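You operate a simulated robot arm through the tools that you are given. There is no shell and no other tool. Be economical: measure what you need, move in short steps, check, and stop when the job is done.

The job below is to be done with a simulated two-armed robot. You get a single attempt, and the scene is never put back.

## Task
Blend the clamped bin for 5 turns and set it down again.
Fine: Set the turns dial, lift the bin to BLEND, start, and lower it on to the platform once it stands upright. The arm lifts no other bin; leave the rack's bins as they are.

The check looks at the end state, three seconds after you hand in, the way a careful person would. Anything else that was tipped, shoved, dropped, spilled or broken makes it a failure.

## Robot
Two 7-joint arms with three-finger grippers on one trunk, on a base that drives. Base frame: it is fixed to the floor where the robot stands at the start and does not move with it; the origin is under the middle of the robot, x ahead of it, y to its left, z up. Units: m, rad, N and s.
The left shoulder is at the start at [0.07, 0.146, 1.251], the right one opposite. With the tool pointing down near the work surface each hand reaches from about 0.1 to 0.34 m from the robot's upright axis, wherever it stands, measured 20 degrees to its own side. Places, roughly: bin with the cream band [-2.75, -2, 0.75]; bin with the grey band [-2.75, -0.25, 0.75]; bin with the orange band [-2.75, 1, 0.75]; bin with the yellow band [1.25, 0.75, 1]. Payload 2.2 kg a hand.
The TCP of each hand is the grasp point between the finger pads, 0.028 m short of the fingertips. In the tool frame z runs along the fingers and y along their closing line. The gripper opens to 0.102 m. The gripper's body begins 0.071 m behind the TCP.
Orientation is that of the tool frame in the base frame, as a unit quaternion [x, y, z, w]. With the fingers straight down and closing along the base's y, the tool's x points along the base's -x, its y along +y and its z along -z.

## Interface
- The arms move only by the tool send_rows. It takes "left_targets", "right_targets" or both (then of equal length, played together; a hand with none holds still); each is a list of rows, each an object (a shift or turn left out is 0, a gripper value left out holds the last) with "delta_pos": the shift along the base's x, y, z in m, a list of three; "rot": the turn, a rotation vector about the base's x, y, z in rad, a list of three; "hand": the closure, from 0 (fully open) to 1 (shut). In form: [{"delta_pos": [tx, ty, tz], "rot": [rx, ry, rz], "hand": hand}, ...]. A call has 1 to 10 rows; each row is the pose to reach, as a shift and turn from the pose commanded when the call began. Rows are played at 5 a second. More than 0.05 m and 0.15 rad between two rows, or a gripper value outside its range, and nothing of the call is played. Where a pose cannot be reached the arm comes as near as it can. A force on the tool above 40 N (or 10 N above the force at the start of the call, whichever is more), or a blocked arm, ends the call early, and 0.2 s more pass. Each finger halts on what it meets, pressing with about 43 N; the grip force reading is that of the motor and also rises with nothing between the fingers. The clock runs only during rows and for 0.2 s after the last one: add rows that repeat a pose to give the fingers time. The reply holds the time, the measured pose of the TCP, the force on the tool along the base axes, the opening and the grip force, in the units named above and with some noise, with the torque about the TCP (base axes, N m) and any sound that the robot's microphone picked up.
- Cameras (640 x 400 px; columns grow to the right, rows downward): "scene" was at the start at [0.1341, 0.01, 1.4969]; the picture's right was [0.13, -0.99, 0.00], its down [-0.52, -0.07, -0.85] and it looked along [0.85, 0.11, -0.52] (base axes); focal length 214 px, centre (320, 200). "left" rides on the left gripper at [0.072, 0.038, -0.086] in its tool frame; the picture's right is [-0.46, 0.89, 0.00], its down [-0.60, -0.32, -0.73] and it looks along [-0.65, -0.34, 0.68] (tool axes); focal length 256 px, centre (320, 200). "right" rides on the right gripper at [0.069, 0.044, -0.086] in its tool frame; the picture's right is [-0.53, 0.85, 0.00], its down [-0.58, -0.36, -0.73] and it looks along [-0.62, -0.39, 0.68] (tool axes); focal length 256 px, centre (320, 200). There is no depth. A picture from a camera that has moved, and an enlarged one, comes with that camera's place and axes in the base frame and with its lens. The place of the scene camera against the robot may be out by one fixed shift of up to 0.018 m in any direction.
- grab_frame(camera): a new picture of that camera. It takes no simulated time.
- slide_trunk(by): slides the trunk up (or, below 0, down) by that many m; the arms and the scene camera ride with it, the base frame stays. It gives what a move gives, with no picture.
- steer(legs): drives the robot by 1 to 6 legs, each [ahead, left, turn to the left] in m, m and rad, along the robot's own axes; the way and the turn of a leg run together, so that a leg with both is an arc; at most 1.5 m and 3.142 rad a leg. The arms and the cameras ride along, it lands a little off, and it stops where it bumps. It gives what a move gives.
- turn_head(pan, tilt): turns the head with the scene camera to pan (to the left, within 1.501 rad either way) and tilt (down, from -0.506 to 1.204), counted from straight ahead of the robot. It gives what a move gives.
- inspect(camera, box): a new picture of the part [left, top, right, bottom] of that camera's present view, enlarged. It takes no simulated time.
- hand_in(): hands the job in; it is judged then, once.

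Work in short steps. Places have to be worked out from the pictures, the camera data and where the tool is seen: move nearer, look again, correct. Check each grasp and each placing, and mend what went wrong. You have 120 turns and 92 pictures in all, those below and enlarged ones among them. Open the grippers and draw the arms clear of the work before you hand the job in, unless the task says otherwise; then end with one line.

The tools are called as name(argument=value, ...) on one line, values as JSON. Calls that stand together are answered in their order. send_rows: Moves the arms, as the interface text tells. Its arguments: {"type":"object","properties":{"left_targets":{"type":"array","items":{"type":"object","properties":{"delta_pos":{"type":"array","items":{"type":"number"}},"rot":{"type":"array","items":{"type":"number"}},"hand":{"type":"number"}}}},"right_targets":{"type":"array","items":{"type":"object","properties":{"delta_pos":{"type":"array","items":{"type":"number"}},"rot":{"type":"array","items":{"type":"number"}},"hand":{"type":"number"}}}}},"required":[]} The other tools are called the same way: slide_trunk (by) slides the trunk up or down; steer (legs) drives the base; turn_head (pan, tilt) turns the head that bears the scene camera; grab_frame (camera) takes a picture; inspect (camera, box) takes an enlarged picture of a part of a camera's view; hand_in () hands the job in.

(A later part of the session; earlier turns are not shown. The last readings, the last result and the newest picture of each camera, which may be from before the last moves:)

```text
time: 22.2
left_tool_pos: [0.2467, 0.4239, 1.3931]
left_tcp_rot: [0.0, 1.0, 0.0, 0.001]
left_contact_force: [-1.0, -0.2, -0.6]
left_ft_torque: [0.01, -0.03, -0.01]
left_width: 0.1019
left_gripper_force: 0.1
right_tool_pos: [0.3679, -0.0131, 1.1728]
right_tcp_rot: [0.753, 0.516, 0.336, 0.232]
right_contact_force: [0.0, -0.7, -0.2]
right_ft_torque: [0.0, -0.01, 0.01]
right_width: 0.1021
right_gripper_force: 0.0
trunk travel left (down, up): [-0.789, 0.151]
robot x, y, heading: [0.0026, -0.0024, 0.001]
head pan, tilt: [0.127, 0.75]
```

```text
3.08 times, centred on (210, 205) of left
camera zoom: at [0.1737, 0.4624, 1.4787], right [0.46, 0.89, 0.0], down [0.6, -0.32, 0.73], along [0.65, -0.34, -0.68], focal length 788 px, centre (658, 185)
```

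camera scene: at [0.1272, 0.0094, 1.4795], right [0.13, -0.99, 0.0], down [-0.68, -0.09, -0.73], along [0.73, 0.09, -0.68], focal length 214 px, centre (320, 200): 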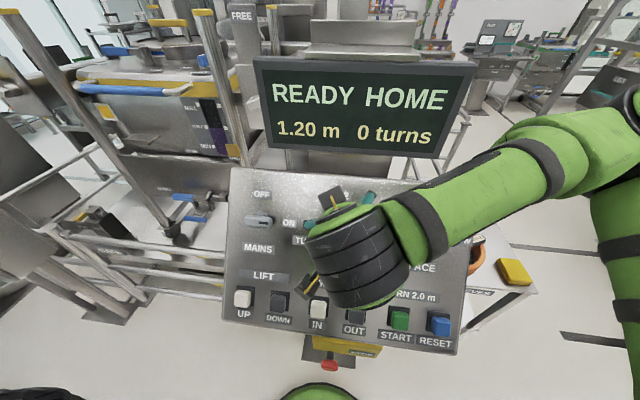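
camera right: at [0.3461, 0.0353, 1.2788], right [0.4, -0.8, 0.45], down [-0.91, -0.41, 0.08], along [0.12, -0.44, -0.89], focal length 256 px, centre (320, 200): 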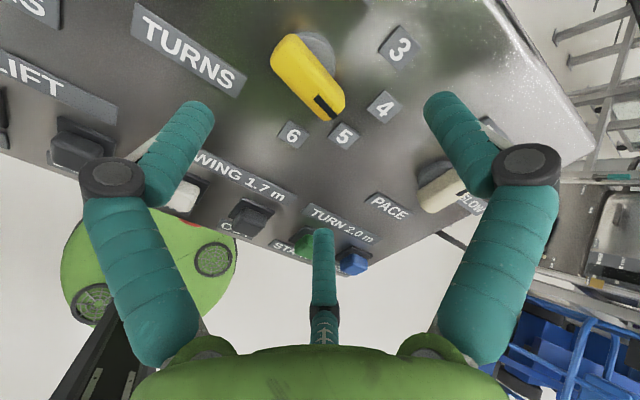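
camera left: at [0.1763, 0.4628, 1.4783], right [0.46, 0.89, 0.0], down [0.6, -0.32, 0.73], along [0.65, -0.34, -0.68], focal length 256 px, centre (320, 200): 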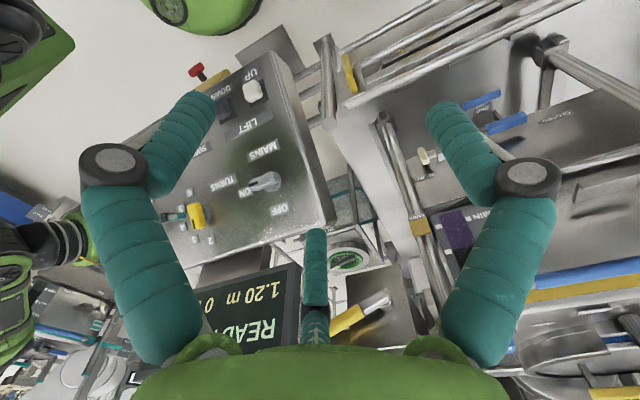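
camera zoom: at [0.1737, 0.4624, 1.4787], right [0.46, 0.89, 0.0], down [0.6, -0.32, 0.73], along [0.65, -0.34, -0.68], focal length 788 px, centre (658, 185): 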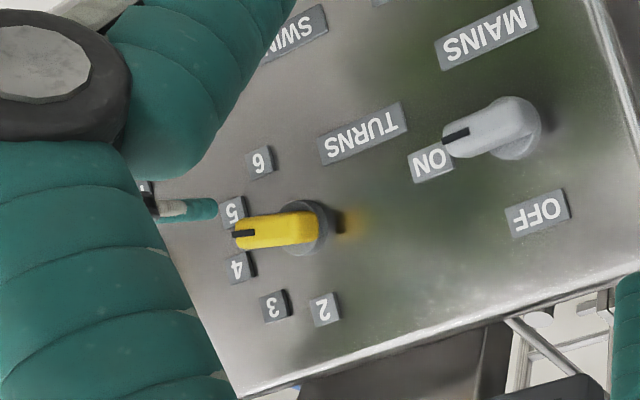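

Projecting the labels onto the panel plane, 3, 4, 5 and 6 lie at about 36°, 81°, 122° and 168°, and the bar points to about 99°. It needs about 0.40 rad more, so I'll regrip in this orientation and turn that far.

send_rows(right_targets=[{"delta_pos": [0.03, 0.003, -0.029], "hand": 0.0}, {"delta_pos": [0.058, 0.006, -0.056], "hand": 0.0}, {"delta_pos": [0.073, 0.007, -0.069], "hand": 0.0}, {"delta_pos": [0.073, 0.007, -0.069], "hand": 0.4}, {"delta_pos": [0.073, 0.007, -0.069], "hand": 0.7}, {"delta_pos": [0.073, 0.007, -0.069], "hand": 0.9}])

send_rows(right_targets=[{"rot": [0.105, 0, -0.093], "hand": 0.9}, {"rot": [0.21, 0, -0.186], "hand": 0.9}, {"rot": [0.315, 0, -0.279], "hand": 0.9}, {"rot": [0.32, 0, -0.284], "hand": 0.9}])

grab_frame(camera="right")

```text
time: 23.6
left_tool_pos: [0.2481, 0.4241, 1.3921]
left_tcp_rot: [-0.001, 1.0, 0.001, 0.001]
left_contact_force: [0.3, -0.2, 0.0]
left_ft_torque: [-0.02, 0.04, 0.0]
left_width: 0.1022
left_gripper_force: 0.1
right_tool_pos: [0.4404, -0.0044, 1.1008]
right_tcp_rot: [0.753, 0.517, 0.334, 0.232]
right_contact_force: [-3.8, 3.0, -13.2]
right_ft_torque: [-0.31, -2.32, -0.28]
right_width: 0.0491
right_gripper_force: 44.8
trunk travel left (down, up): [-0.789, 0.151]
robot x, y, heading: [-0.0014, 0.0026, -0.001]
head pan, tilt: [0.127, 0.75]
```

```text
time: 24.6
left_tool_pos: [0.2507, 0.4283, 1.3907]
left_tcp_rot: [0.001, 1.0, -0.002, 0.0]
left_contact_force: [-0.9, 0.4, 0.3]
left_ft_torque: [-0.01, -0.02, -0.02]
left_width: 0.102
left_gripper_force: 0.0
right_tool_pos: [0.4405, -0.0026, 1.0996]
right_tcp_rot: [0.846, 0.348, 0.374, 0.155]
right_contact_force: [-10.6, 11.8, -31.4]
right_ft_torque: [-0.37, -2.05, -0.35]
right_width: 0.0489
right_gripper_force: 45.5
trunk travel left (down, up): [-0.789, 0.151]
robot x, y, heading: [0.0014, -0.0032, -0.003]
head pan, tilt: [0.127, 0.75]
```

```text
53 pictures are left
camera right: at [0.4299, 0.015, 1.2167], right [0.14, -0.98, 0.16], down [-0.99, -0.15, 0.0], along [0.02, -0.16, -0.99], focal length 256 px, centre (320, 200)
```

right: 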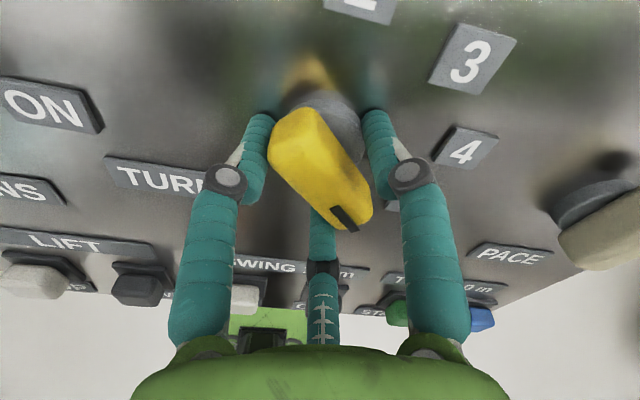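

Now I'll release and back off to measure again.

send_rows(right_targets=[{"hand": 0.3}, {"hand": 0.0}, {"delta_pos": [-0.015, 0, 0.013], "hand": 0.0}, {"delta_pos": [-0.045, -0.01, 0.04], "hand": 0.0}, {"delta_pos": [-0.075, -0.02, 0.068], "hand": 0.0}, {"delta_pos": [-0.085, -0.06, 0.085], "hand": 0.0}])

grab_frame(camera="right")

inspect(camera="left", box=[120, 140, 300, 270])

grab_frame(camera="scene")

```text
time: 26.0
left_tool_pos: [0.2493, 0.4217, 1.3938]
left_tcp_rot: [0.0, 1.0, 0.001, 0.0]
left_contact_force: [0.7, -0.6, -0.3]
left_ft_torque: [0.01, 0.02, -0.02]
left_width: 0.102
left_gripper_force: 0.1
right_tool_pos: [0.372, -0.0509, 1.1972]
right_tcp_rot: [0.846, 0.346, 0.376, 0.154]
right_contact_force: [0.1, -0.4, 0.6]
right_ft_torque: [0.04, -0.01, 0.03]
right_width: 0.102
right_gripper_force: 0.1
right hand out of reach, approached as far as the arm can: row 6
trunk travel left (down, up): [-0.789, 0.151]
robot x, y, heading: [0.0016, 0.0001, 0.001]
head pan, tilt: [0.127, 0.75]
```

```text
52 pictures are left
camera right: at [0.3598, -0.0344, 1.3143], right [0.14, -0.98, 0.16], down [-0.99, -0.14, -0.01], along [0.03, -0.15, -0.99], focal length 256 px, centre (320, 200)
```

right: 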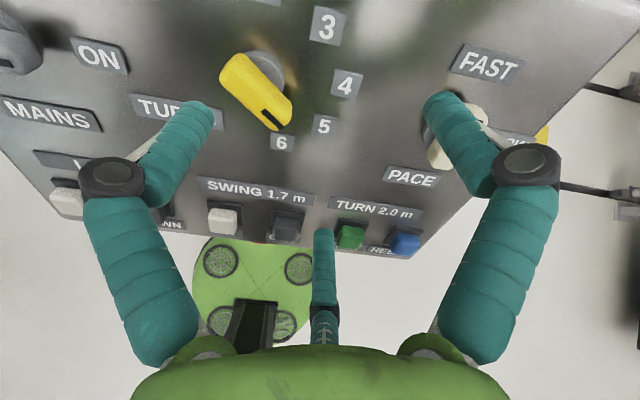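

```text
3.08 times, centred on (210, 205) of left
camera zoom: at [0.1765, 0.46, 1.4791], right [0.47, 0.89, 0.0], down [0.6, -0.32, 0.73], along [0.65, -0.34, -0.68], focal length 788 px, centre (658, 185)
```

zoom: 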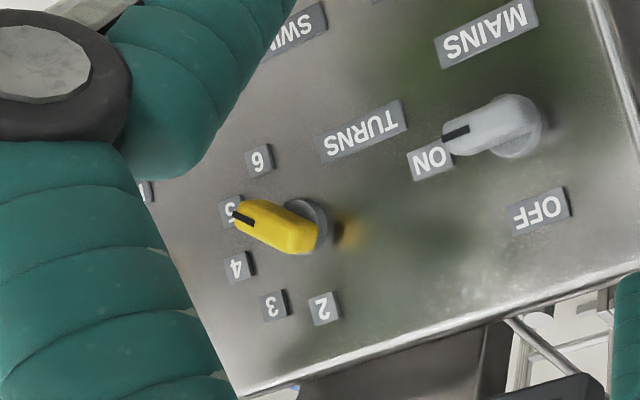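

```text
50 pictures are left
camera scene: at [0.1272, 0.0066, 1.4794], right [0.13, -0.99, 0.0], down [-0.68, -0.09, -0.73], along [0.73, 0.09, -0.68], focal length 214 px, centre (320, 200)
```

scene: 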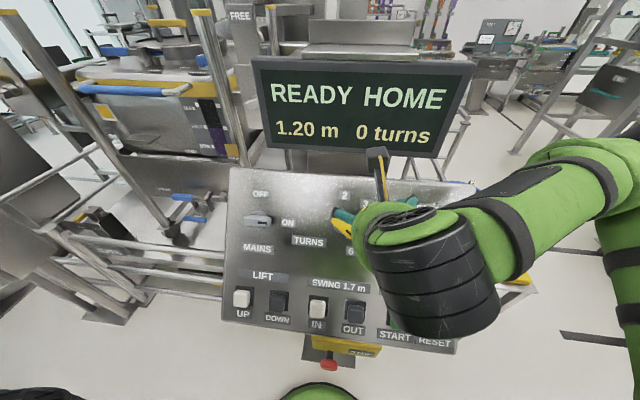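

By rough measure the pointer is somewhat past 5. I'll zoom in to measure it properly.

inspect(camera="right", box=[200, 0, 400, 160])

send_rows(right_targets=[{"delta_pos": [-0.02, -0.04, 0.01]}, {"delta_pos": [-0.04, -0.08, 0.02]}, {"delta_pos": [-0.06, -0.12, 0.03]}, {"delta_pos": [-0.08, -0.16, 0.04]}, {"delta_pos": [-0.08, -0.2, 0.05]}])

inspect(camera="scene", box=[280, 170, 440, 290])

```text
2.50 times, centred on (300, 80) of right
camera zoom: at [0.3598, -0.0344, 1.3143], right [0.14, -0.98, 0.16], down [-0.99, -0.14, -0.01], along [0.03, -0.15, -0.99], focal length 640 px, centre (370, 500)
```

zoom: 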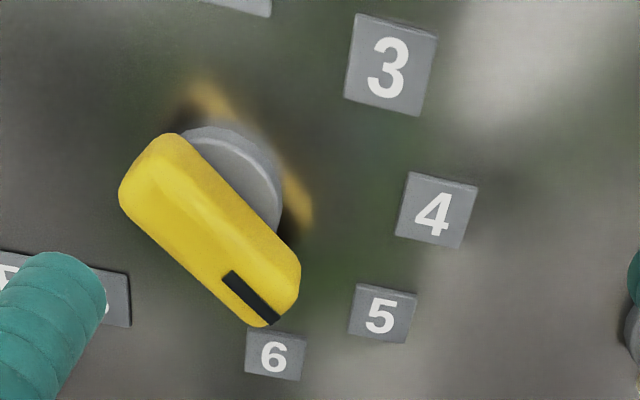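

```text
time: 27.2
left_tool_pos: [0.246, 0.4182, 1.3954]
left_tcp_rot: [0.0, 1.0, 0.002, 0.001]
left_contact_force: [-0.6, -0.6, -0.5]
left_ft_torque: [0.07, -0.05, 0.02]
left_width: 0.1022
left_gripper_force: 0.1
right_tool_pos: [0.3219, -0.2703, 1.317]
right_tcp_rot: [0.846, 0.345, 0.378, 0.153]
right_contact_force: [0.3, -0.9, -0.2]
right_ft_torque: [0.01, -0.07, 0.06]
right_width: 0.1021
right_gripper_force: 0.0
right hand out of reach, approached as far as the arm can: row 1, 2, 3, 4, 5
trunk travel left (down, up): [-0.789, 0.151]
robot x, y, heading: [-0.0018, -0.0009, 0.001]
head pan, tilt: [0.127, 0.75]
```

```text
3.33 times, centred on (360, 230) of scene
camera zoom: at [0.1242, 0.0043, 1.4798], right [0.13, -0.99, 0.0], down [-0.68, -0.08, -0.73], along [0.73, 0.09, -0.68], focal length 715 px, centre (187, 100)
```

zoom: 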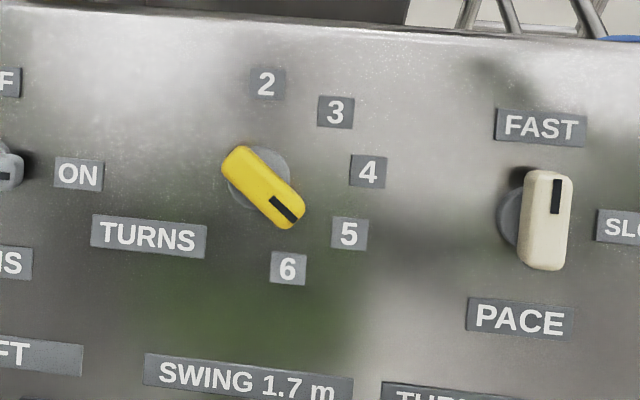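

In this nearly frontal view the labels sit at about 4, 44, 86, 126 and 165°, and the bar is at about 138°, so it overshot by about 12°. I'll go back and correct. First I'll return to a standoff and check the pose.

send_rows(right_targets=[{"delta_pos": [0.008, 0.045, -0.02]}, {"delta_pos": [0.016, 0.09, -0.04]}, {"delta_pos": [0.024, 0.135, -0.06]}, {"delta_pos": [0.032, 0.18, -0.08]}, {"delta_pos": [0.04, 0.22, -0.1]}, {"delta_pos": [0.04, 0.24, -0.14]}])

```text
time: 28.6
left_tool_pos: [0.2504, 0.4245, 1.3925]
left_tcp_rot: [0.0, 1.0, 0.0, 0.0]
left_contact_force: [-0.3, 0.7, 0.5]
left_ft_torque: [-0.01, 0.0, 0.0]
left_width: 0.1019
left_gripper_force: 0.0
right_tool_pos: [0.3673, -0.0259, 1.1743]
right_tcp_rot: [0.845, 0.344, 0.378, 0.155]
right_contact_force: [0.5, 0.1, 0.5]
right_ft_torque: [-0.02, -0.03, 0.0]
right_width: 0.1019
right_gripper_force: 0.0
right hand out of reach, approached as far as the arm can: row 1, 2, 3, 4
trunk travel left (down, up): [-0.789, 0.151]
robot x, y, heading: [-0.0005, -0.0032, 0.003]
head pan, tilt: [0.127, 0.75]
```

I'm at the standoff. I'll move in, grip, turn back 0.22 rad and release.

send_rows(right_targets=[{"delta_pos": [0.02, 0.02, -0.02]}, {"delta_pos": [0.045, 0.021, -0.046]}, {"delta_pos": [0.072, 0.021, -0.073]}, {"delta_pos": [0.072, 0.021, -0.073], "hand": 0.4}, {"delta_pos": [0.072, 0.021, -0.073], "hand": 0.7}, {"delta_pos": [0.072, 0.021, -0.073], "hand": 0.9}])

send_rows(right_targets=[{"rot": [-0.09, 0, 0.079], "hand": 0.9}, {"rot": [-0.17, 0, 0.149], "hand": 0.9}, {"rot": [-0.17, 0, 0.149], "hand": 0.9}, {"rot": [-0.17, 0, 0.149], "hand": 0.3}, {"rot": [-0.17, 0, 0.149], "hand": 0}, {"rot": [-0.17, 0, 0.149], "delta_pos": [-0.03, 0, 0.026], "hand": 0}, {"rot": [-0.17, 0, 0.149], "delta_pos": [-0.06, -0.01, 0.055], "hand": 0}, {"rot": [-0.17, 0, 0.149], "delta_pos": [-0.075, -0.05, 0.07], "hand": 0}, {"rot": [-0.17, 0, 0.149], "delta_pos": [-0.08, -0.09, 0.08], "hand": 0}, {"rot": [-0.17, 0, 0.149], "delta_pos": [-0.09, -0.13, 0.09], "hand": 0}])

inspect(camera="scene", box=[280, 170, 440, 290])

```text
time: 30.0
left_tool_pos: [0.2495, 0.4275, 1.3915]
left_tcp_rot: [0.0, 1.0, -0.001, 0.001]
left_contact_force: [-0.3, 0.2, -0.4]
left_ft_torque: [0.0, 0.0, -0.02]
left_width: 0.1021
left_gripper_force: 0.2
right_tool_pos: [0.4364, -0.0033, 1.1006]
right_tcp_rot: [0.845, 0.345, 0.378, 0.155]
right_contact_force: [0.2, 9.0, -0.2]
right_ft_torque: [-0.54, -1.34, -0.5]
right_width: 0.0478
right_gripper_force: 45.3
trunk travel left (down, up): [-0.789, 0.151]
robot x, y, heading: [-0.0007, 0.0021, -0.002]
head pan, tilt: [0.127, 0.75]
```

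```text
time: 32.2
left_tool_pos: [0.2479, 0.4216, 1.3941]
left_tcp_rot: [0.0, 1.0, 0.002, 0.001]
left_contact_force: [-0.5, -1.4, 0.7]
left_ft_torque: [0.03, -0.01, 0.04]
left_width: 0.1021
left_gripper_force: 0.0
right_tool_pos: [0.3966, -0.1026, 1.2265]
right_tcp_rot: [0.801, 0.438, 0.357, 0.196]
right_contact_force: [0.0, 0.8, 0.4]
right_ft_torque: [0.02, -0.03, 0.01]
right_width: 0.102
right_gripper_force: 0.1
right hand out of reach, approached as far as the arm can: row 8, 9, 10
trunk travel left (down, up): [-0.789, 0.151]
robot x, y, heading: [0.0014, -0.0003, 0.002]
head pan, tilt: [0.127, 0.75]
```

```text
3.33 times, centred on (360, 230) of scene
camera zoom: at [0.1256, 0.0065, 1.4796], right [0.13, -0.99, 0.0], down [-0.68, -0.09, -0.73], along [0.73, 0.09, -0.68], focal length 715 px, centre (187, 100)
```

zoom: 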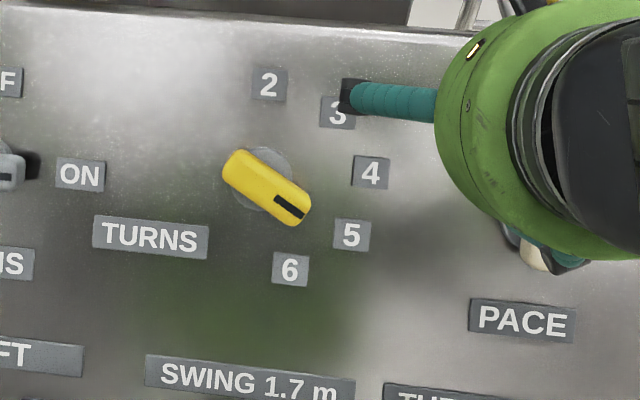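

The pointer is now at 5 within a few degrees. Next I'll unwind the right wrist and bring the left hand, tilted and closed, in front of the UP button.

send_rows(left_targets=[{"delta_pos": [0, -0.02, -0.04], "rot": [0, -0.1, 0], "hand": 1}, {"delta_pos": [0, -0.04, -0.08], "rot": [0, -0.2, 0], "hand": 1}, {"delta_pos": [0, -0.06, -0.12], "rot": [0, -0.3, 0], "hand": 1}, {"delta_pos": [0, -0.08, -0.16], "rot": [0, -0.4, 0], "hand": 1}, {"delta_pos": [0, -0.1, -0.2], "rot": [0, -0.5, 0], "hand": 1}, {"delta_pos": [0, -0.12, -0.24], "rot": [0, -0.6, 0], "hand": 1}, {"delta_pos": [0, -0.14, -0.28], "rot": [0, -0.7, 0], "hand": 1}, {"delta_pos": [0, -0.16, -0.32], "rot": [0, -0.8, 0], "hand": 1}, {"delta_pos": [0, -0.18, -0.35], "rot": [0, -0.873, 0], "hand": 1}, {"delta_pos": [0.0, -0.199, -0.385], "rot": [0, -0.873, 0], "hand": 1}], right_targets=[{"rot": [-0.105, 0, 0.093]}, {"rot": [-0.21, 0, 0.186]}, {"rot": [-0.315, 0, 0.279]}, {"rot": [-0.42, 0, 0.372]}, {"rot": [-0.525, 0, 0.465], "delta_pos": [-0.01, -0.01, 0]}, {"rot": [-0.63, 0, 0.558], "delta_pos": [-0.02, -0.02, 0]}, {"rot": [-0.735, 0, 0.65], "delta_pos": [-0.03, -0.03, 0]}, {"rot": [-0.84, 0, 0.744], "delta_pos": [-0.04, -0.04, 0]}, {"rot": [-0.945, 0, 0.837], "delta_pos": [-0.05, -0.05, 0], "hand": 1}, {"rot": [-1.05, 0, 0.93], "delta_pos": [-0.06, -0.06, 0], "hand": 1}])

grab_frame(camera="left")

grab_frame(camera="scene")

```text
time: 34.4
left_tool_pos: [0.2701, 0.3649, 0.939]
left_tcp_rot: [0.0, 0.905, 0.002, 0.426]
left_contact_force: [0.8, -1.0, -0.1]
left_ft_torque: [0.08, -0.05, 0.05]
left_width: 0.002
left_gripper_force: 31.4
left hand out of reach, approached as far as the arm can: row 5, 6, 7, 8, 9, 10
right_tool_pos: [0.3841, -0.1377, 1.2697]
right_tcp_rot: [0.33, 0.85, 0.144, 0.383]
right_contact_force: [-1.0, 0.3, 0.3]
right_ft_torque: [0.05, 0.01, 0.0]
right_width: 0.0019
right_gripper_force: 31.5
right hand out of reach, approached as far as the arm can: row 5, 6, 7, 8, 9, 10
trunk travel left (down, up): [-0.789, 0.151]
robot x, y, heading: [-0.0028, -0.002, -0.001]
head pan, tilt: [0.127, 0.75]
```

```text
46 pictures are left
camera left: at [0.1574, 0.4035, 0.9371], right [0.3, 0.88, 0.36], down [-0.18, -0.32, 0.93], along [0.94, -0.34, 0.06], focal length 256 px, centre (320, 200)
```

left: 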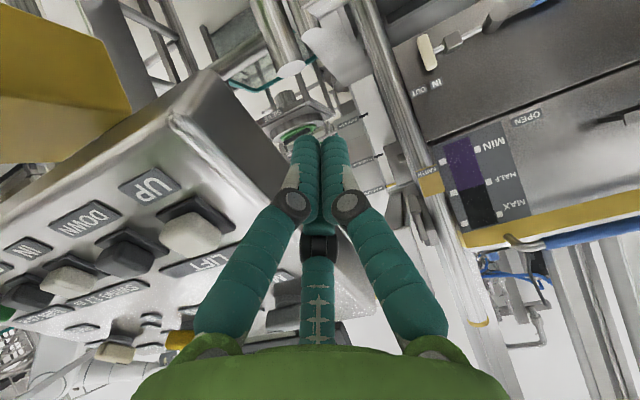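

```text
45 pictures are left
camera scene: at [0.1284, 0.0078, 1.4793], right [0.13, -0.99, 0.0], down [-0.68, -0.09, -0.73], along [0.72, 0.09, -0.68], focal length 214 px, centre (320, 200)
```

scene: 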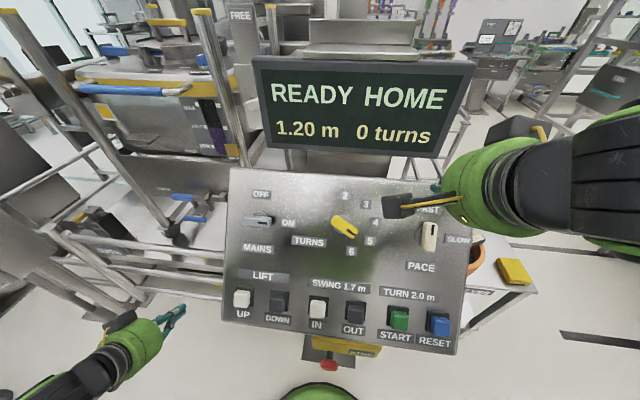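

The left arm is too folded to reach in tilted so near. I'll back the base off 0.15 m, which is clear of the panel, and recheck.

steer(legs=[[-0.15, 0, 0]])

send_rows(left_targets=[{"delta_pos": [-0.01, 0.0, 0.03]}, {"delta_pos": [-0.01, 0.0, 0.05]}], right_targets=[{"delta_pos": [-0.03, 0, 0]}, {"delta_pos": [-0.06, 0, 0]}])

```text
time: 35.8
left_tool_pos: [0.1184, 0.364, 0.9369]
left_tcp_rot: [0.0, 0.906, -0.001, 0.423]
left_contact_force: [-0.1, 0.8, 0.9]
left_ft_torque: [-0.01, -0.01, 0.0]
left_width: 0.0022
left_gripper_force: 31.7
right_tool_pos: [0.2344, -0.1366, 1.2694]
right_tcp_rot: [0.329, 0.851, 0.146, 0.383]
right_contact_force: [1.0, -0.5, -0.5]
right_ft_torque: [0.02, -0.01, 0.0]
right_width: 0.0022
right_gripper_force: 31.7
trunk travel left (down, up): [-0.789, 0.151]
robot x, y, heading: [-0.1496, 0.0019, -0.001]
head pan, tilt: [0.127, 0.75]
```

```text
time: 36.4
left_tool_pos: [0.108, 0.3901, 0.9592]
left_tcp_rot: [0.0, 0.906, -0.001, 0.424]
left_contact_force: [-0.3, 0.0, -0.3]
left_ft_torque: [-0.04, 0.0, 0.01]
left_width: 0.0018
left_gripper_force: 31.3
left hand out of reach, approached as far as the arm can: row 1, 2
right_tool_pos: [0.1851, -0.1224, 1.2982]
right_tcp_rot: [0.331, 0.85, 0.145, 0.383]
right_contact_force: [-0.4, 0.6, 0.6]
right_ft_torque: [-0.03, 0.01, 0.01]
right_width: 0.0021
right_gripper_force: 31.2
right hand out of reach, approached as far as the arm can: row 1, 2
trunk travel left (down, up): [-0.789, 0.151]
robot x, y, heading: [-0.1553, -0.0015, 0.006]
head pan, tilt: [0.127, 0.75]
```

Now I'll send the left hand toward the UP standoff, about [0.26, 0.225, 0.995].

send_rows(left_targets=[{"delta_pos": [0.03, -0.03, 0.01]}, {"delta_pos": [0.06, -0.06, 0.02]}, {"delta_pos": [0.09, -0.09, 0.03]}, {"delta_pos": [0.12, -0.12, 0.035]}, {"delta_pos": [0.15, -0.15, 0.035]}, {"delta_pos": [0.15, -0.15, 0.035]}])

grab_frame(camera="scene")

grab_frame(camera="left")

```text
time: 37.8
left_tool_pos: [0.275, 0.2436, 0.987]
left_tcp_rot: [-0.002, 0.905, 0.0, 0.425]
left_contact_force: [-0.1, -0.6, -0.1]
left_ft_torque: [0.02, 0.02, -0.03]
left_width: 0.002
left_gripper_force: 31.2
left hand out of reach, approached as far as the arm can: row 1, 2, 3, 4, 5, 6
right_tool_pos: [0.1846, -0.1239, 1.2979]
right_tcp_rot: [0.33, 0.85, 0.144, 0.384]
right_contact_force: [-0.6, 0.6, -0.2]
right_ft_torque: [0.01, -0.04, -0.03]
right_width: 0.0019
right_gripper_force: 31.6
trunk travel left (down, up): [-0.789, 0.151]
robot x, y, heading: [-0.1546, -0.0017, -0.002]
head pan, tilt: [0.127, 0.75]
```

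```text
44 pictures are left
camera scene: at [-0.0266, 0.0102, 1.4795], right [0.13, -0.99, 0.0], down [-0.68, -0.09, -0.73], along [0.73, 0.09, -0.68], focal length 214 px, centre (320, 200)
```

scene: 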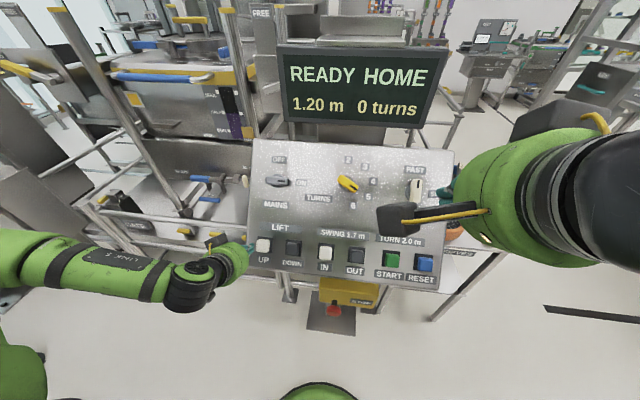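

```text
43 pictures are left
camera left: at [0.1623, 0.2827, 0.9847], right [0.3, 0.89, 0.36], down [-0.17, -0.32, 0.93], along [0.94, -0.34, 0.06], focal length 256 px, centre (320, 200)
```

left: 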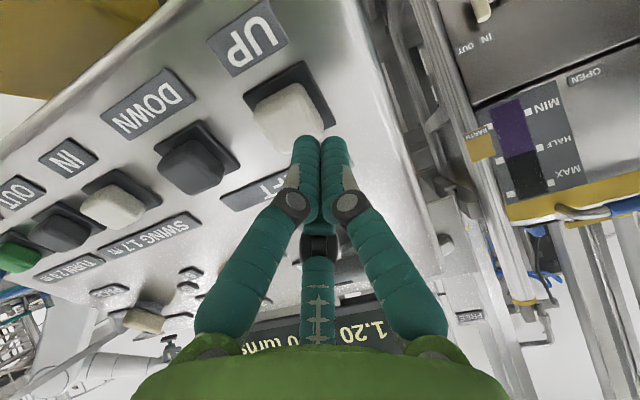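

The hand is over UP: the button top computes to about [0.321, 0.226, 0.940], with tips 37 mm from it and 18 mm too far left. I'll align, press gently and see whether it latches or must be held.

send_rows(left_targets=[{"delta_pos": [-0.004, -0.018, -0.005]}, {"delta_pos": [0.013, -0.018, -0.019]}, {"delta_pos": [0.022, -0.018, -0.027]}, {"delta_pos": [0.027, -0.018, -0.031]}, {"delta_pos": [0.0305, -0.018, -0.034]}, {"delta_pos": [0.0305, -0.018, -0.034]}])

grab_frame(camera="scene")

grab_frame(camera="left")

```text
time: 39.1
left_tool_pos: [0.3018, 0.2247, 0.9534]
left_tcp_rot: [-0.001, 0.904, 0.001, 0.428]
left_contact_force: [-19.7, 7.4, 21.9]
left_ft_torque: [0.18, 0.0, 0.05]
left_width: 0.0063
left_gripper_force: 31.4
right_tool_pos: [0.1766, -0.1237, 1.3002]
right_tcp_rot: [0.328, 0.85, 0.147, 0.386]
right_contact_force: [-0.3, 0.3, 0.1]
right_ft_torque: [-0.03, 0.0, 0.03]
right_width: 0.0021
right_gripper_force: 31.7
trunk travel left (down, up): [-0.789, 0.151]
robot x, y, heading: [-0.1531, 0.0014, 0.003]
head pan, tilt: [0.127, 0.75]
heard: click
```

```text
42 pictures are left
camera scene: at [-0.0347, 0.0094, 1.4806], right [0.13, -0.99, 0.0], down [-0.67, -0.09, -0.74], along [0.73, 0.09, -0.68], focal length 214 px, centre (320, 200)
```

scene: 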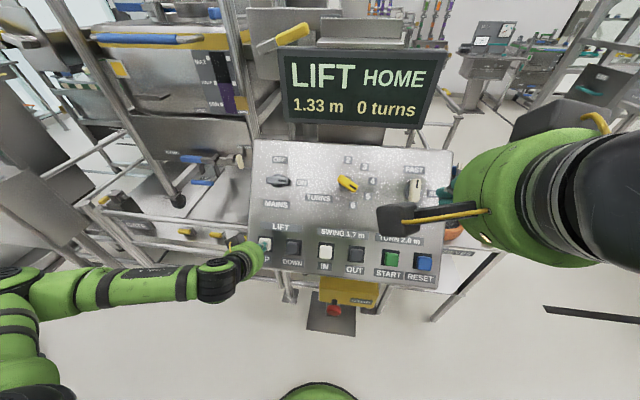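

```text
41 pictures are left
camera left: at [0.1883, 0.2636, 0.9523], right [0.29, 0.89, 0.36], down [-0.18, -0.32, 0.93], along [0.94, -0.34, 0.07], focal length 256 px, centre (320, 200)
```

left: 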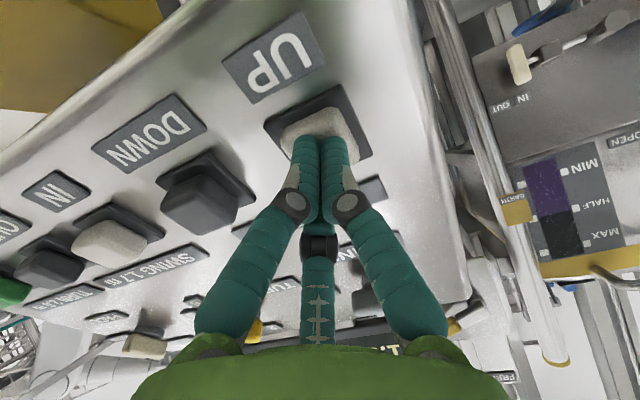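

It's pressed and lifting (1.33 m). I'll hold for short periods and watch the height.

send_rows(left_targets=[{"delta_pos": [0, 0, 0]}, {"delta_pos": [0, 0, 0]}, {"delta_pos": [0, 0, 0]}])

inspect(camera="scene", box=[160, 0, 480, 200])

```text
time: 40.0
left_tool_pos: [0.3013, 0.2258, 0.9541]
left_tcp_rot: [0.0, 0.904, 0.001, 0.428]
left_contact_force: [-19.4, 8.0, 26.9]
left_ft_torque: [0.17, -0.15, 0.13]
left_width: 0.0058
left_gripper_force: 31.3
right_tool_pos: [0.1768, -0.1226, 1.3011]
right_tcp_rot: [0.328, 0.849, 0.146, 0.387]
right_contact_force: [-0.7, -0.4, 0.7]
right_ft_torque: [-0.01, -0.03, -0.02]
right_width: 0.002
right_gripper_force: 31.2
trunk travel left (down, up): [-0.789, 0.151]
robot x, y, heading: [-0.152, -0.0005, -0.002]
head pan, tilt: [0.127, 0.75]
```

```text
2.00 times, centred on (320, 100) of scene
camera zoom: at [-0.035, 0.0096, 1.4804], right [0.13, -0.99, 0.0], down [-0.67, -0.09, -0.74], along [0.73, 0.09, -0.68], focal length 429 px, centre (320, 400)
```

zoom: 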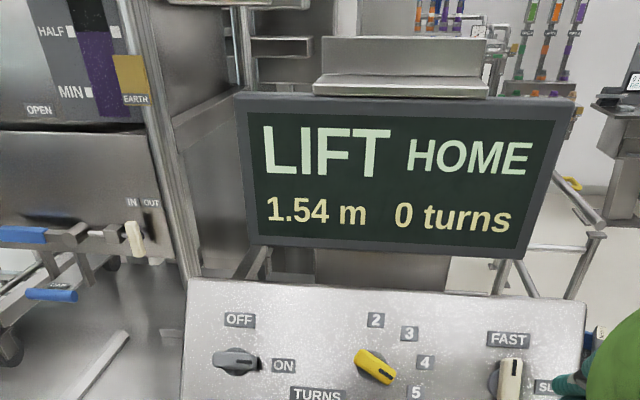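

It rises about 0.25 m/s. I'll hold 1.5 s more, aiming at about 1.9 m, then check.

send_rows(left_targets=[{"delta_pos": [0, 0, 0]}, {"delta_pos": [0, 0, 0]}, {"delta_pos": [0, 0, 0]}, {"delta_pos": [0, 0, 0]}, {"delta_pos": [0, 0, 0]}, {"delta_pos": [0, 0, 0]}])

inspect(camera="scene", box=[160, 0, 480, 200])

```text
time: 41.4
left_tool_pos: [0.301, 0.2245, 0.9534]
left_tcp_rot: [0.0, 0.904, 0.0, 0.427]
left_contact_force: [-18.6, 7.5, 26.7]
left_ft_torque: [0.08, -0.08, 0.11]
left_width: 0.0062
left_gripper_force: 31.7
right_tool_pos: [0.1763, -0.1238, 1.3005]
right_tcp_rot: [0.33, 0.849, 0.146, 0.386]
right_contact_force: [0.5, -0.6, -0.3]
right_ft_torque: [-0.01, -0.04, 0.0]
right_width: 0.0021
right_gripper_force: 31.4
trunk travel left (down, up): [-0.789, 0.151]
robot x, y, heading: [-0.1531, -0.0029, -0.0]
head pan, tilt: [0.127, 0.75]
```

```text
2.00 times, centred on (320, 100) of scene
camera zoom: at [-0.0349, 0.0092, 1.4804], right [0.13, -0.99, 0.0], down [-0.67, -0.09, -0.74], along [0.73, 0.09, -0.68], focal length 429 px, centre (320, 400)
```

zoom: 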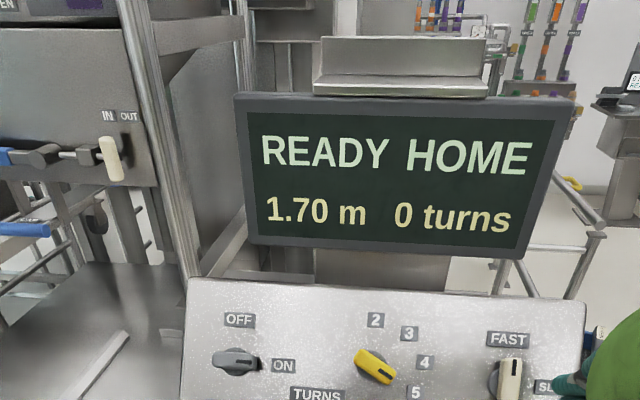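

It stops itself at the 1.70 m SWING mark. I'll release, then press again to go on to BLEND at 2.0 m.

send_rows(left_targets=[{"delta_pos": [-0.011, 0, 0.009]}, {"delta_pos": [-0.019, 0, 0.016]}, {"delta_pos": [-0.019, 0, 0.016]}, {"delta_pos": [-0.008, 0, 0.007]}, {"delta_pos": [0, 0, 0]}, {"delta_pos": [0, 0, 0]}, {"delta_pos": [0, 0, 0]}])

inspect(camera="scene", box=[160, 0, 480, 200])

```text
time: 43.0
left_tool_pos: [0.3003, 0.2236, 0.9537]
left_tcp_rot: [0.0, 0.904, 0.0, 0.427]
left_contact_force: [-20.8, 4.3, 22.7]
left_ft_torque: [0.05, -0.04, 0.05]
left_width: 0.0059
left_gripper_force: 31.2
right_tool_pos: [0.178, -0.1246, 1.2998]
right_tcp_rot: [0.33, 0.849, 0.145, 0.386]
right_contact_force: [-0.3, 0.4, 0.4]
right_ft_torque: [-0.02, -0.01, 0.0]
right_width: 0.0021
right_gripper_force: 31.6
trunk travel left (down, up): [-0.789, 0.151]
robot x, y, heading: [-0.156, 0.0031, -0.002]
head pan, tilt: [0.127, 0.75]
heard: click
```

```text
2.00 times, centred on (320, 100) of scene
camera zoom: at [-0.0345, 0.0085, 1.4805], right [0.13, -0.99, 0.0], down [-0.67, -0.09, -0.74], along [0.73, 0.09, -0.68], focal length 429 px, centre (320, 400)
```

zoom: 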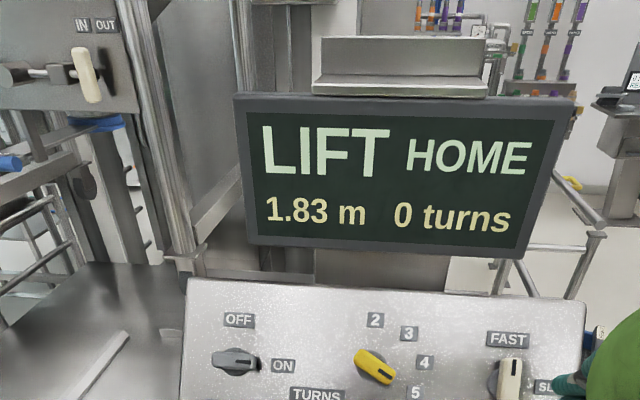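

It's going past 1.83 m. I'll hold on until it stops at the next mark.

send_rows(left_targets=[{"delta_pos": [0, 0, 0]}, {"delta_pos": [0, 0, 0]}, {"delta_pos": [0, 0, 0]}, {"delta_pos": [0, 0, 0]}])

inspect(camera="scene", box=[160, 0, 480, 200])

```text
time: 44.0
left_tool_pos: [0.301, 0.2245, 0.9524]
left_tcp_rot: [0.0, 0.904, 0.0, 0.427]
left_contact_force: [-18.5, 4.9, 26.6]
left_ft_torque: [0.0, -0.09, 0.08]
left_width: 0.0058
left_gripper_force: 31.5
right_tool_pos: [0.1767, -0.125, 1.3002]
right_tcp_rot: [0.33, 0.849, 0.146, 0.386]
right_contact_force: [-0.5, 0.6, -0.3]
right_ft_torque: [0.0, 0.01, -0.01]
right_width: 0.002
right_gripper_force: 30.9
trunk travel left (down, up): [-0.789, 0.151]
robot x, y, heading: [-0.1498, -0.0003, -0.002]
head pan, tilt: [0.127, 0.75]
```

```text
2.00 times, centred on (320, 100) of scene
camera zoom: at [-0.0347, 0.0085, 1.4804], right [0.13, -0.99, 0.0], down [-0.67, -0.09, -0.74], along [0.73, 0.09, -0.68], focal length 429 px, centre (320, 400)
```

zoom: 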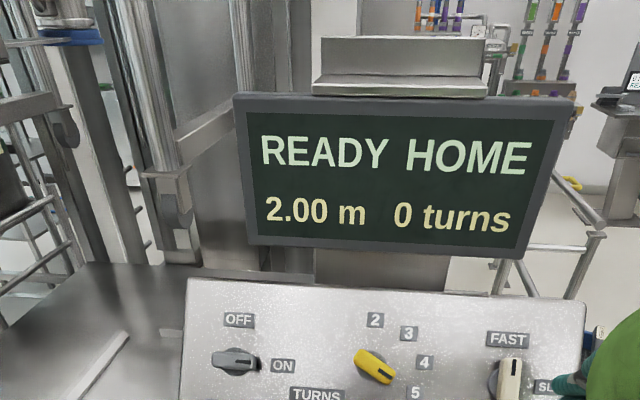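

It stopped at 2.00 m, READY. I'll release UP and look at the raised bin before starting.

send_rows(left_targets=[{"delta_pos": [-0.015, 0, 0.013]}, {"delta_pos": [-0.04, 0, 0.034]}, {"delta_pos": [-0.06, 0, 0.051]}])

turn_head(pan=0.5, tilt=-0.2)

grab_frame(camera="scene")

```text
time: 44.8
left_tool_pos: [0.2737, 0.2244, 0.9776]
left_tcp_rot: [0.0, 0.906, 0.0, 0.423]
left_contact_force: [0.9, -0.2, 0.0]
left_ft_torque: [0.01, -0.04, 0.02]
left_width: 0.0021
left_gripper_force: 31.2
left hand out of reach, approached as far as the arm can: row 2, 3
right_tool_pos: [0.1865, -0.124, 1.2969]
right_tcp_rot: [0.33, 0.851, 0.144, 0.383]
right_contact_force: [-0.2, -0.2, -1.1]
right_ft_torque: [-0.02, 0.05, 0.02]
right_width: 0.0018
right_gripper_force: 31.6
trunk travel left (down, up): [-0.789, 0.151]
robot x, y, heading: [-0.1533, 0.0001, 0.004]
head pan, tilt: [0.127, 0.75]
```

```text
time: 46.0
left_tool_pos: [0.2733, 0.2245, 0.9784]
left_tcp_rot: [0.0, 0.906, 0.0, 0.423]
left_contact_force: [0.8, -0.6, -0.1]
left_ft_torque: [0.0, 0.01, 0.0]
left_width: 0.002
left_gripper_force: 31.5
right_tool_pos: [0.1861, -0.1251, 1.2988]
right_tcp_rot: [0.33, 0.85, 0.145, 0.383]
right_contact_force: [-0.1, 0.5, -0.2]
right_ft_torque: [0.01, 0.01, 0.0]
right_width: 0.0021
right_gripper_force: 31.4
trunk travel left (down, up): [-0.789, 0.151]
robot x, y, heading: [-0.1518, 0.0001, -0.0]
head pan, tilt: [0.499, -0.201]
```

```text
36 pictures are left
camera scene: at [-0.0345, 0.0383, 1.5649], right [0.48, -0.88, 0.0], down [0.17, 0.1, -0.98], along [0.86, 0.47, 0.2], focal length 214 px, centre (320, 200)
```

scene: 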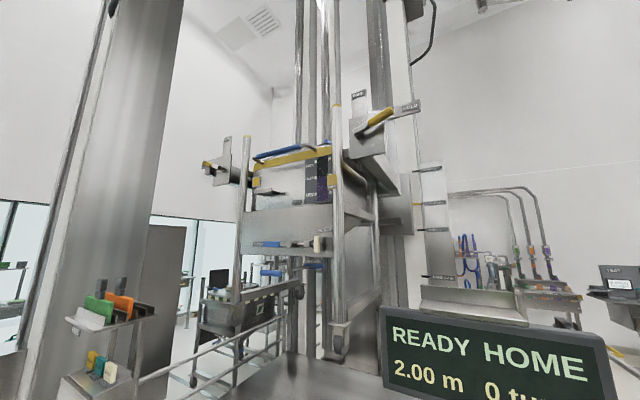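

I'll zoom in on the clamp levers and the bin front.

inspect(camera="scene", box=[190, 80, 430, 290])

```text
1.90 times, centred on (310, 185) of scene
camera zoom: at [-0.0345, 0.0383, 1.5649], right [0.48, -0.88, 0.0], down [0.17, 0.1, -0.98], along [0.86, 0.47, 0.2], focal length 408 px, centre (339, 229)
```

zoom: 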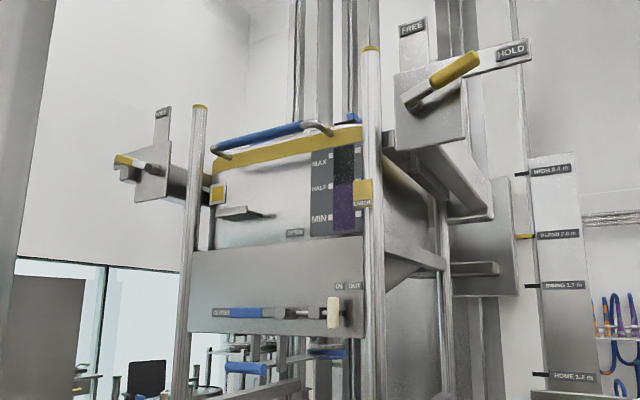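

Both clamps are on HOLD, the valve is CLOSED, the pin is IN, and the carriage is at BLEND. I'll bring the right hand to a standoff over START (about [0.327, -0.149, 0.947]).

turn_head(pan=0.127, tilt=0.75)

send_rows(right_targets=[{"delta_pos": [0.012, -0.003, -0.043]}, {"delta_pos": [0.024, -0.006, -0.086]}, {"delta_pos": [0.036, -0.01, -0.129]}, {"delta_pos": [0.048, -0.014, -0.172]}, {"delta_pos": [0.06, -0.018, -0.215]}, {"delta_pos": [0.07, -0.022, -0.258]}, {"delta_pos": [0.08, -0.025, -0.29]}, {"delta_pos": [0.08, -0.025, -0.29]}])

grab_frame(camera="scene")

grab_frame(camera="right")

```text
time: 47.2
left_tool_pos: [0.2737, 0.2243, 0.9778]
left_tcp_rot: [0.0, 0.906, 0.0, 0.424]
left_contact_force: [0.0, -0.1, -0.5]
left_ft_torque: [0.0, 0.0, -0.03]
left_width: 0.0021
left_gripper_force: 31.2
right_tool_pos: [0.1847, -0.1249, 1.2977]
right_tcp_rot: [0.33, 0.851, 0.144, 0.383]
right_contact_force: [0.4, 0.7, -0.3]
right_ft_torque: [0.0, -0.03, -0.04]
right_width: 0.0018
right_gripper_force: 31.3
trunk travel left (down, up): [-0.789, 0.151]
robot x, y, heading: [-0.1503, 0.0006, 0.004]
head pan, tilt: [0.127, 0.75]
```

```text
time: 49.0
left_tool_pos: [0.2733, 0.2246, 0.978]
left_tcp_rot: [0.0, 0.906, 0.0, 0.424]
left_contact_force: [0.8, -0.1, -0.3]
left_ft_torque: [-0.03, 0.01, 0.01]
left_width: 0.0022
left_gripper_force: 31.5
right_tool_pos: [0.2753, -0.145, 1.0025]
right_tcp_rot: [0.328, 0.851, 0.147, 0.383]
right_contact_force: [-0.3, -0.2, -0.1]
right_ft_torque: [0.02, 0.02, -0.02]
right_width: 0.0022
right_gripper_force: 31.8
right hand out of reach, approached as far as the arm can: row 1, 2, 3, 4, 5, 6, 7, 8
trunk travel left (down, up): [-0.789, 0.151]
robot x, y, heading: [-0.1535, 0.0004, -0.003]
head pan, tilt: [0.127, 0.75]
```

```text
34 pictures are left
camera scene: at [-0.0255, 0.0094, 1.4795], right [0.13, -0.99, 0.0], down [-0.68, -0.09, -0.73], along [0.73, 0.09, -0.68], focal length 214 px, centre (320, 200)
```

scene: 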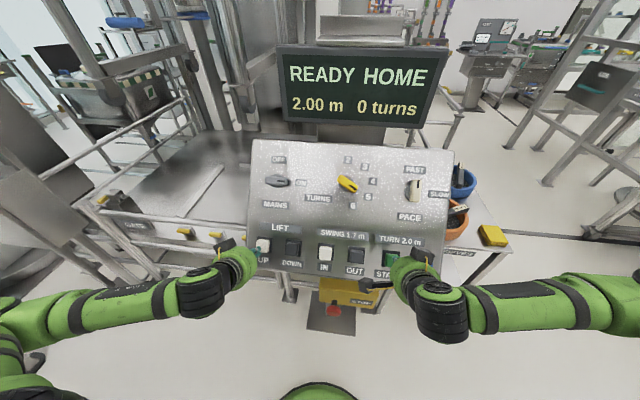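

```text
33 pictures are left
camera right: at [0.1962, -0.0667, 1.0433], right [0.64, 0.27, 0.72], down [-0.43, -0.65, 0.62], along [0.64, -0.71, -0.3], focal length 256 px, centre (320, 200)
```

right: 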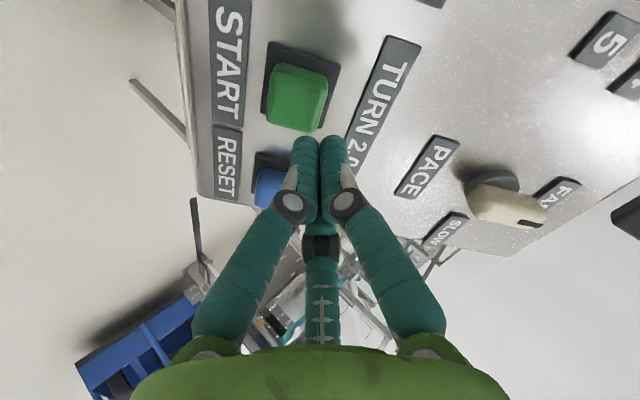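

START's top computes to about [0.321, -0.148, 0.9405]. I'll align 17 mm lower along the panel, press briefly and retreat.

send_rows(right_targets=[{"delta_pos": [-0.011, -0.003, -0.013]}, {"delta_pos": [0.014, -0.003, -0.034]}, {"delta_pos": [0.024, -0.003, -0.042]}, {"delta_pos": [0.031, -0.003, -0.048]}, {"delta_pos": [0.031, -0.003, -0.048]}, {"delta_pos": [0.014, -0.003, -0.034]}, {"delta_pos": [-0.011, -0.003, -0.013]}, {"delta_pos": [-0.011, -0.003, -0.013]}])

grab_frame(camera="scene")

```text
time: 50.8
left_tool_pos: [0.2738, 0.2245, 0.9774]
left_tcp_rot: [0.0, 0.906, 0.0, 0.424]
left_contact_force: [0.4, -0.4, 0.0]
left_ft_torque: [0.03, 0.0, 0.0]
left_width: 0.0021
left_gripper_force: 31.6
right_tool_pos: [0.2684, -0.1455, 0.9872]
right_tcp_rot: [0.33, 0.85, 0.145, 0.384]
right_contact_force: [0.9, 0.0, -1.0]
right_ft_torque: [-0.01, 0.04, 0.01]
right_width: 0.0023
right_gripper_force: 30.9
right hand out of reach, approached as far as the arm can: row 1, 7, 8
trunk travel left (down, up): [-0.789, 0.151]
robot x, y, heading: [-0.1545, 0.0007, -0.002]
head pan, tilt: [0.127, 0.75]
heard: click
```

```text
32 pictures are left
camera scene: at [-0.0242, 0.0095, 1.4793], right [0.13, -0.99, 0.0], down [-0.68, -0.09, -0.73], along [0.72, 0.09, -0.68], focal length 214 px, centre (320, 200)
```

scene: 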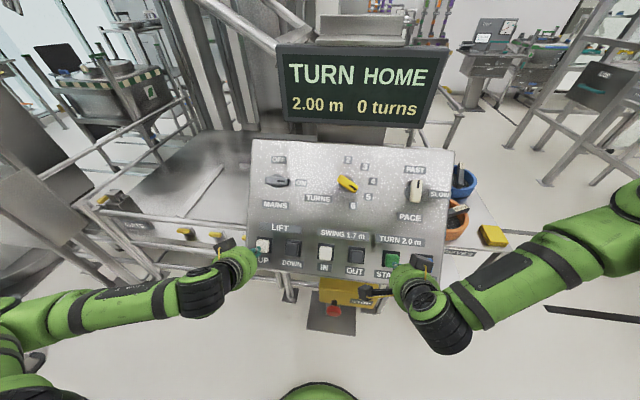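

It's turning. I'll let time pass with holding rows and look at the display.

send_rows(right_targets=[{}, {}, {}, {}, {}, {}, {}, {}, {}, {}])

inspect(camera="scene", box=[160, 0, 480, 200])

```text
time: 53.0
left_tool_pos: [0.2728, 0.2245, 0.9769]
left_tcp_rot: [0.0, 0.906, 0.0, 0.423]
left_contact_force: [-0.6, -0.7, 0.2]
left_ft_torque: [0.01, -0.02, 0.02]
left_width: 0.0021
left_gripper_force: 31.6
right_tool_pos: [0.2672, -0.1467, 0.9889]
right_tcp_rot: [0.33, 0.85, 0.146, 0.383]
right_contact_force: [0.5, 0.4, 0.2]
right_ft_torque: [0.03, 0.0, 0.01]
right_width: 0.0022
right_gripper_force: 31.6
trunk travel left (down, up): [-0.789, 0.151]
robot x, y, heading: [-0.1554, 0.0022, 0.001]
head pan, tilt: [0.127, 0.75]
```

```text
2.00 times, centred on (320, 100) of scene
camera zoom: at [-0.0257, 0.0091, 1.4795], right [0.13, -0.99, 0.0], down [-0.68, -0.09, -0.73], along [0.73, 0.09, -0.68], focal length 429 px, centre (320, 400)
```

zoom: 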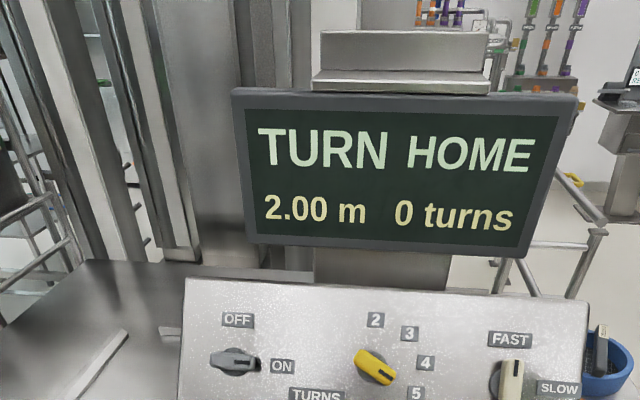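

The turns run slowly, so I'll wait longer.

send_rows(right_targets=[{}, {}, {}, {}, {}, {}, {}, {}, {}, {}])

send_rows(right_targets=[{}, {}, {}, {}, {}, {}, {}, {}, {}, {}])

send_rows(right_targets=[{}, {}, {}, {}, {}, {}, {}, {}, {}, {}])

send_rows(right_targets=[{}, {}, {}, {}, {}, {}, {}, {}, {}, {}])

inspect(camera="scene", box=[160, 0, 480, 200])

```text
time: 55.2
left_tool_pos: [0.2716, 0.2239, 0.9775]
left_tcp_rot: [0.0, 0.906, 0.0, 0.424]
left_contact_force: [0.2, -0.2, -0.4]
left_ft_torque: [-0.05, -0.01, 0.0]
left_width: 0.0018
left_gripper_force: 31.6
right_tool_pos: [0.267, -0.1461, 0.9876]
right_tcp_rot: [0.33, 0.85, 0.145, 0.383]
right_contact_force: [0.1, 0.6, 0.8]
right_ft_torque: [0.04, -0.02, 0.0]
right_width: 0.0021
right_gripper_force: 31.7
trunk travel left (down, up): [-0.789, 0.151]
robot x, y, heading: [-0.1512, 0.0015, -0.001]
head pan, tilt: [0.127, 0.75]
```

```text
time: 57.4
left_tool_pos: [0.273, 0.2239, 0.9782]
left_tcp_rot: [-0.001, 0.906, 0.0, 0.423]
left_contact_force: [0.6, 0.5, 0.4]
left_ft_torque: [-0.01, 0.0, 0.0]
left_width: 0.0021
left_gripper_force: 31.4
right_tool_pos: [0.2685, -0.1461, 0.9879]
right_tcp_rot: [0.33, 0.85, 0.146, 0.383]
right_contact_force: [-0.3, 0.5, 1.4]
right_ft_torque: [0.05, -0.02, 0.01]
right_width: 0.002
right_gripper_force: 31.3
trunk travel left (down, up): [-0.789, 0.151]
robot x, y, heading: [-0.1559, 0.0045, 0.0]
head pan, tilt: [0.127, 0.75]
```

```text
time: 59.6
left_tool_pos: [0.2736, 0.2241, 0.9778]
left_tcp_rot: [0.0, 0.906, 0.0, 0.424]
left_contact_force: [-0.3, -0.3, 0.2]
left_ft_torque: [-0.01, -0.02, 0.03]
left_width: 0.0021
left_gripper_force: 31.6
right_tool_pos: [0.2671, -0.1462, 0.9882]
right_tcp_rot: [0.33, 0.85, 0.146, 0.383]
right_contact_force: [-0.2, -0.4, -0.1]
right_ft_torque: [-0.01, 0.02, -0.02]
right_width: 0.0021
right_gripper_force: 31.6
trunk travel left (down, up): [-0.789, 0.151]
robot x, y, heading: [-0.1517, 0.0016, -0.008]
head pan, tilt: [0.127, 0.75]
```

```text
time: 61.8
left_tool_pos: [0.2729, 0.2237, 0.9787]
left_tcp_rot: [0.001, 0.906, -0.001, 0.423]
left_contact_force: [0.0, -0.3, -1.5]
left_ft_torque: [-0.02, 0.01, 0.0]
left_width: 0.002
left_gripper_force: 30.9
right_tool_pos: [0.2677, -0.1454, 0.9884]
right_tcp_rot: [0.33, 0.85, 0.145, 0.384]
right_contact_force: [-0.5, -0.2, 0.3]
right_ft_torque: [-0.04, 0.03, 0.02]
right_width: 0.0023
right_gripper_force: 31.9
trunk travel left (down, up): [-0.789, 0.151]
robot x, y, heading: [-0.1501, 0.0045, -0.001]
head pan, tilt: [0.127, 0.75]
```

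```text
2.00 times, centred on (320, 100) of scene
camera zoom: at [-0.0257, 0.009, 1.4795], right [0.13, -0.99, 0.0], down [-0.68, -0.09, -0.73], along [0.73, 0.09, -0.68], focal length 429 px, centre (320, 400)
```

zoom: 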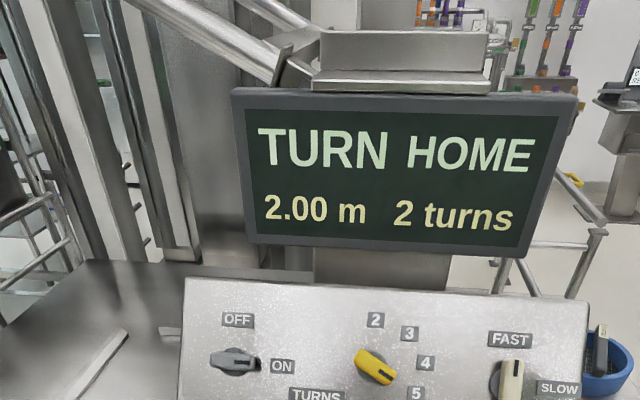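

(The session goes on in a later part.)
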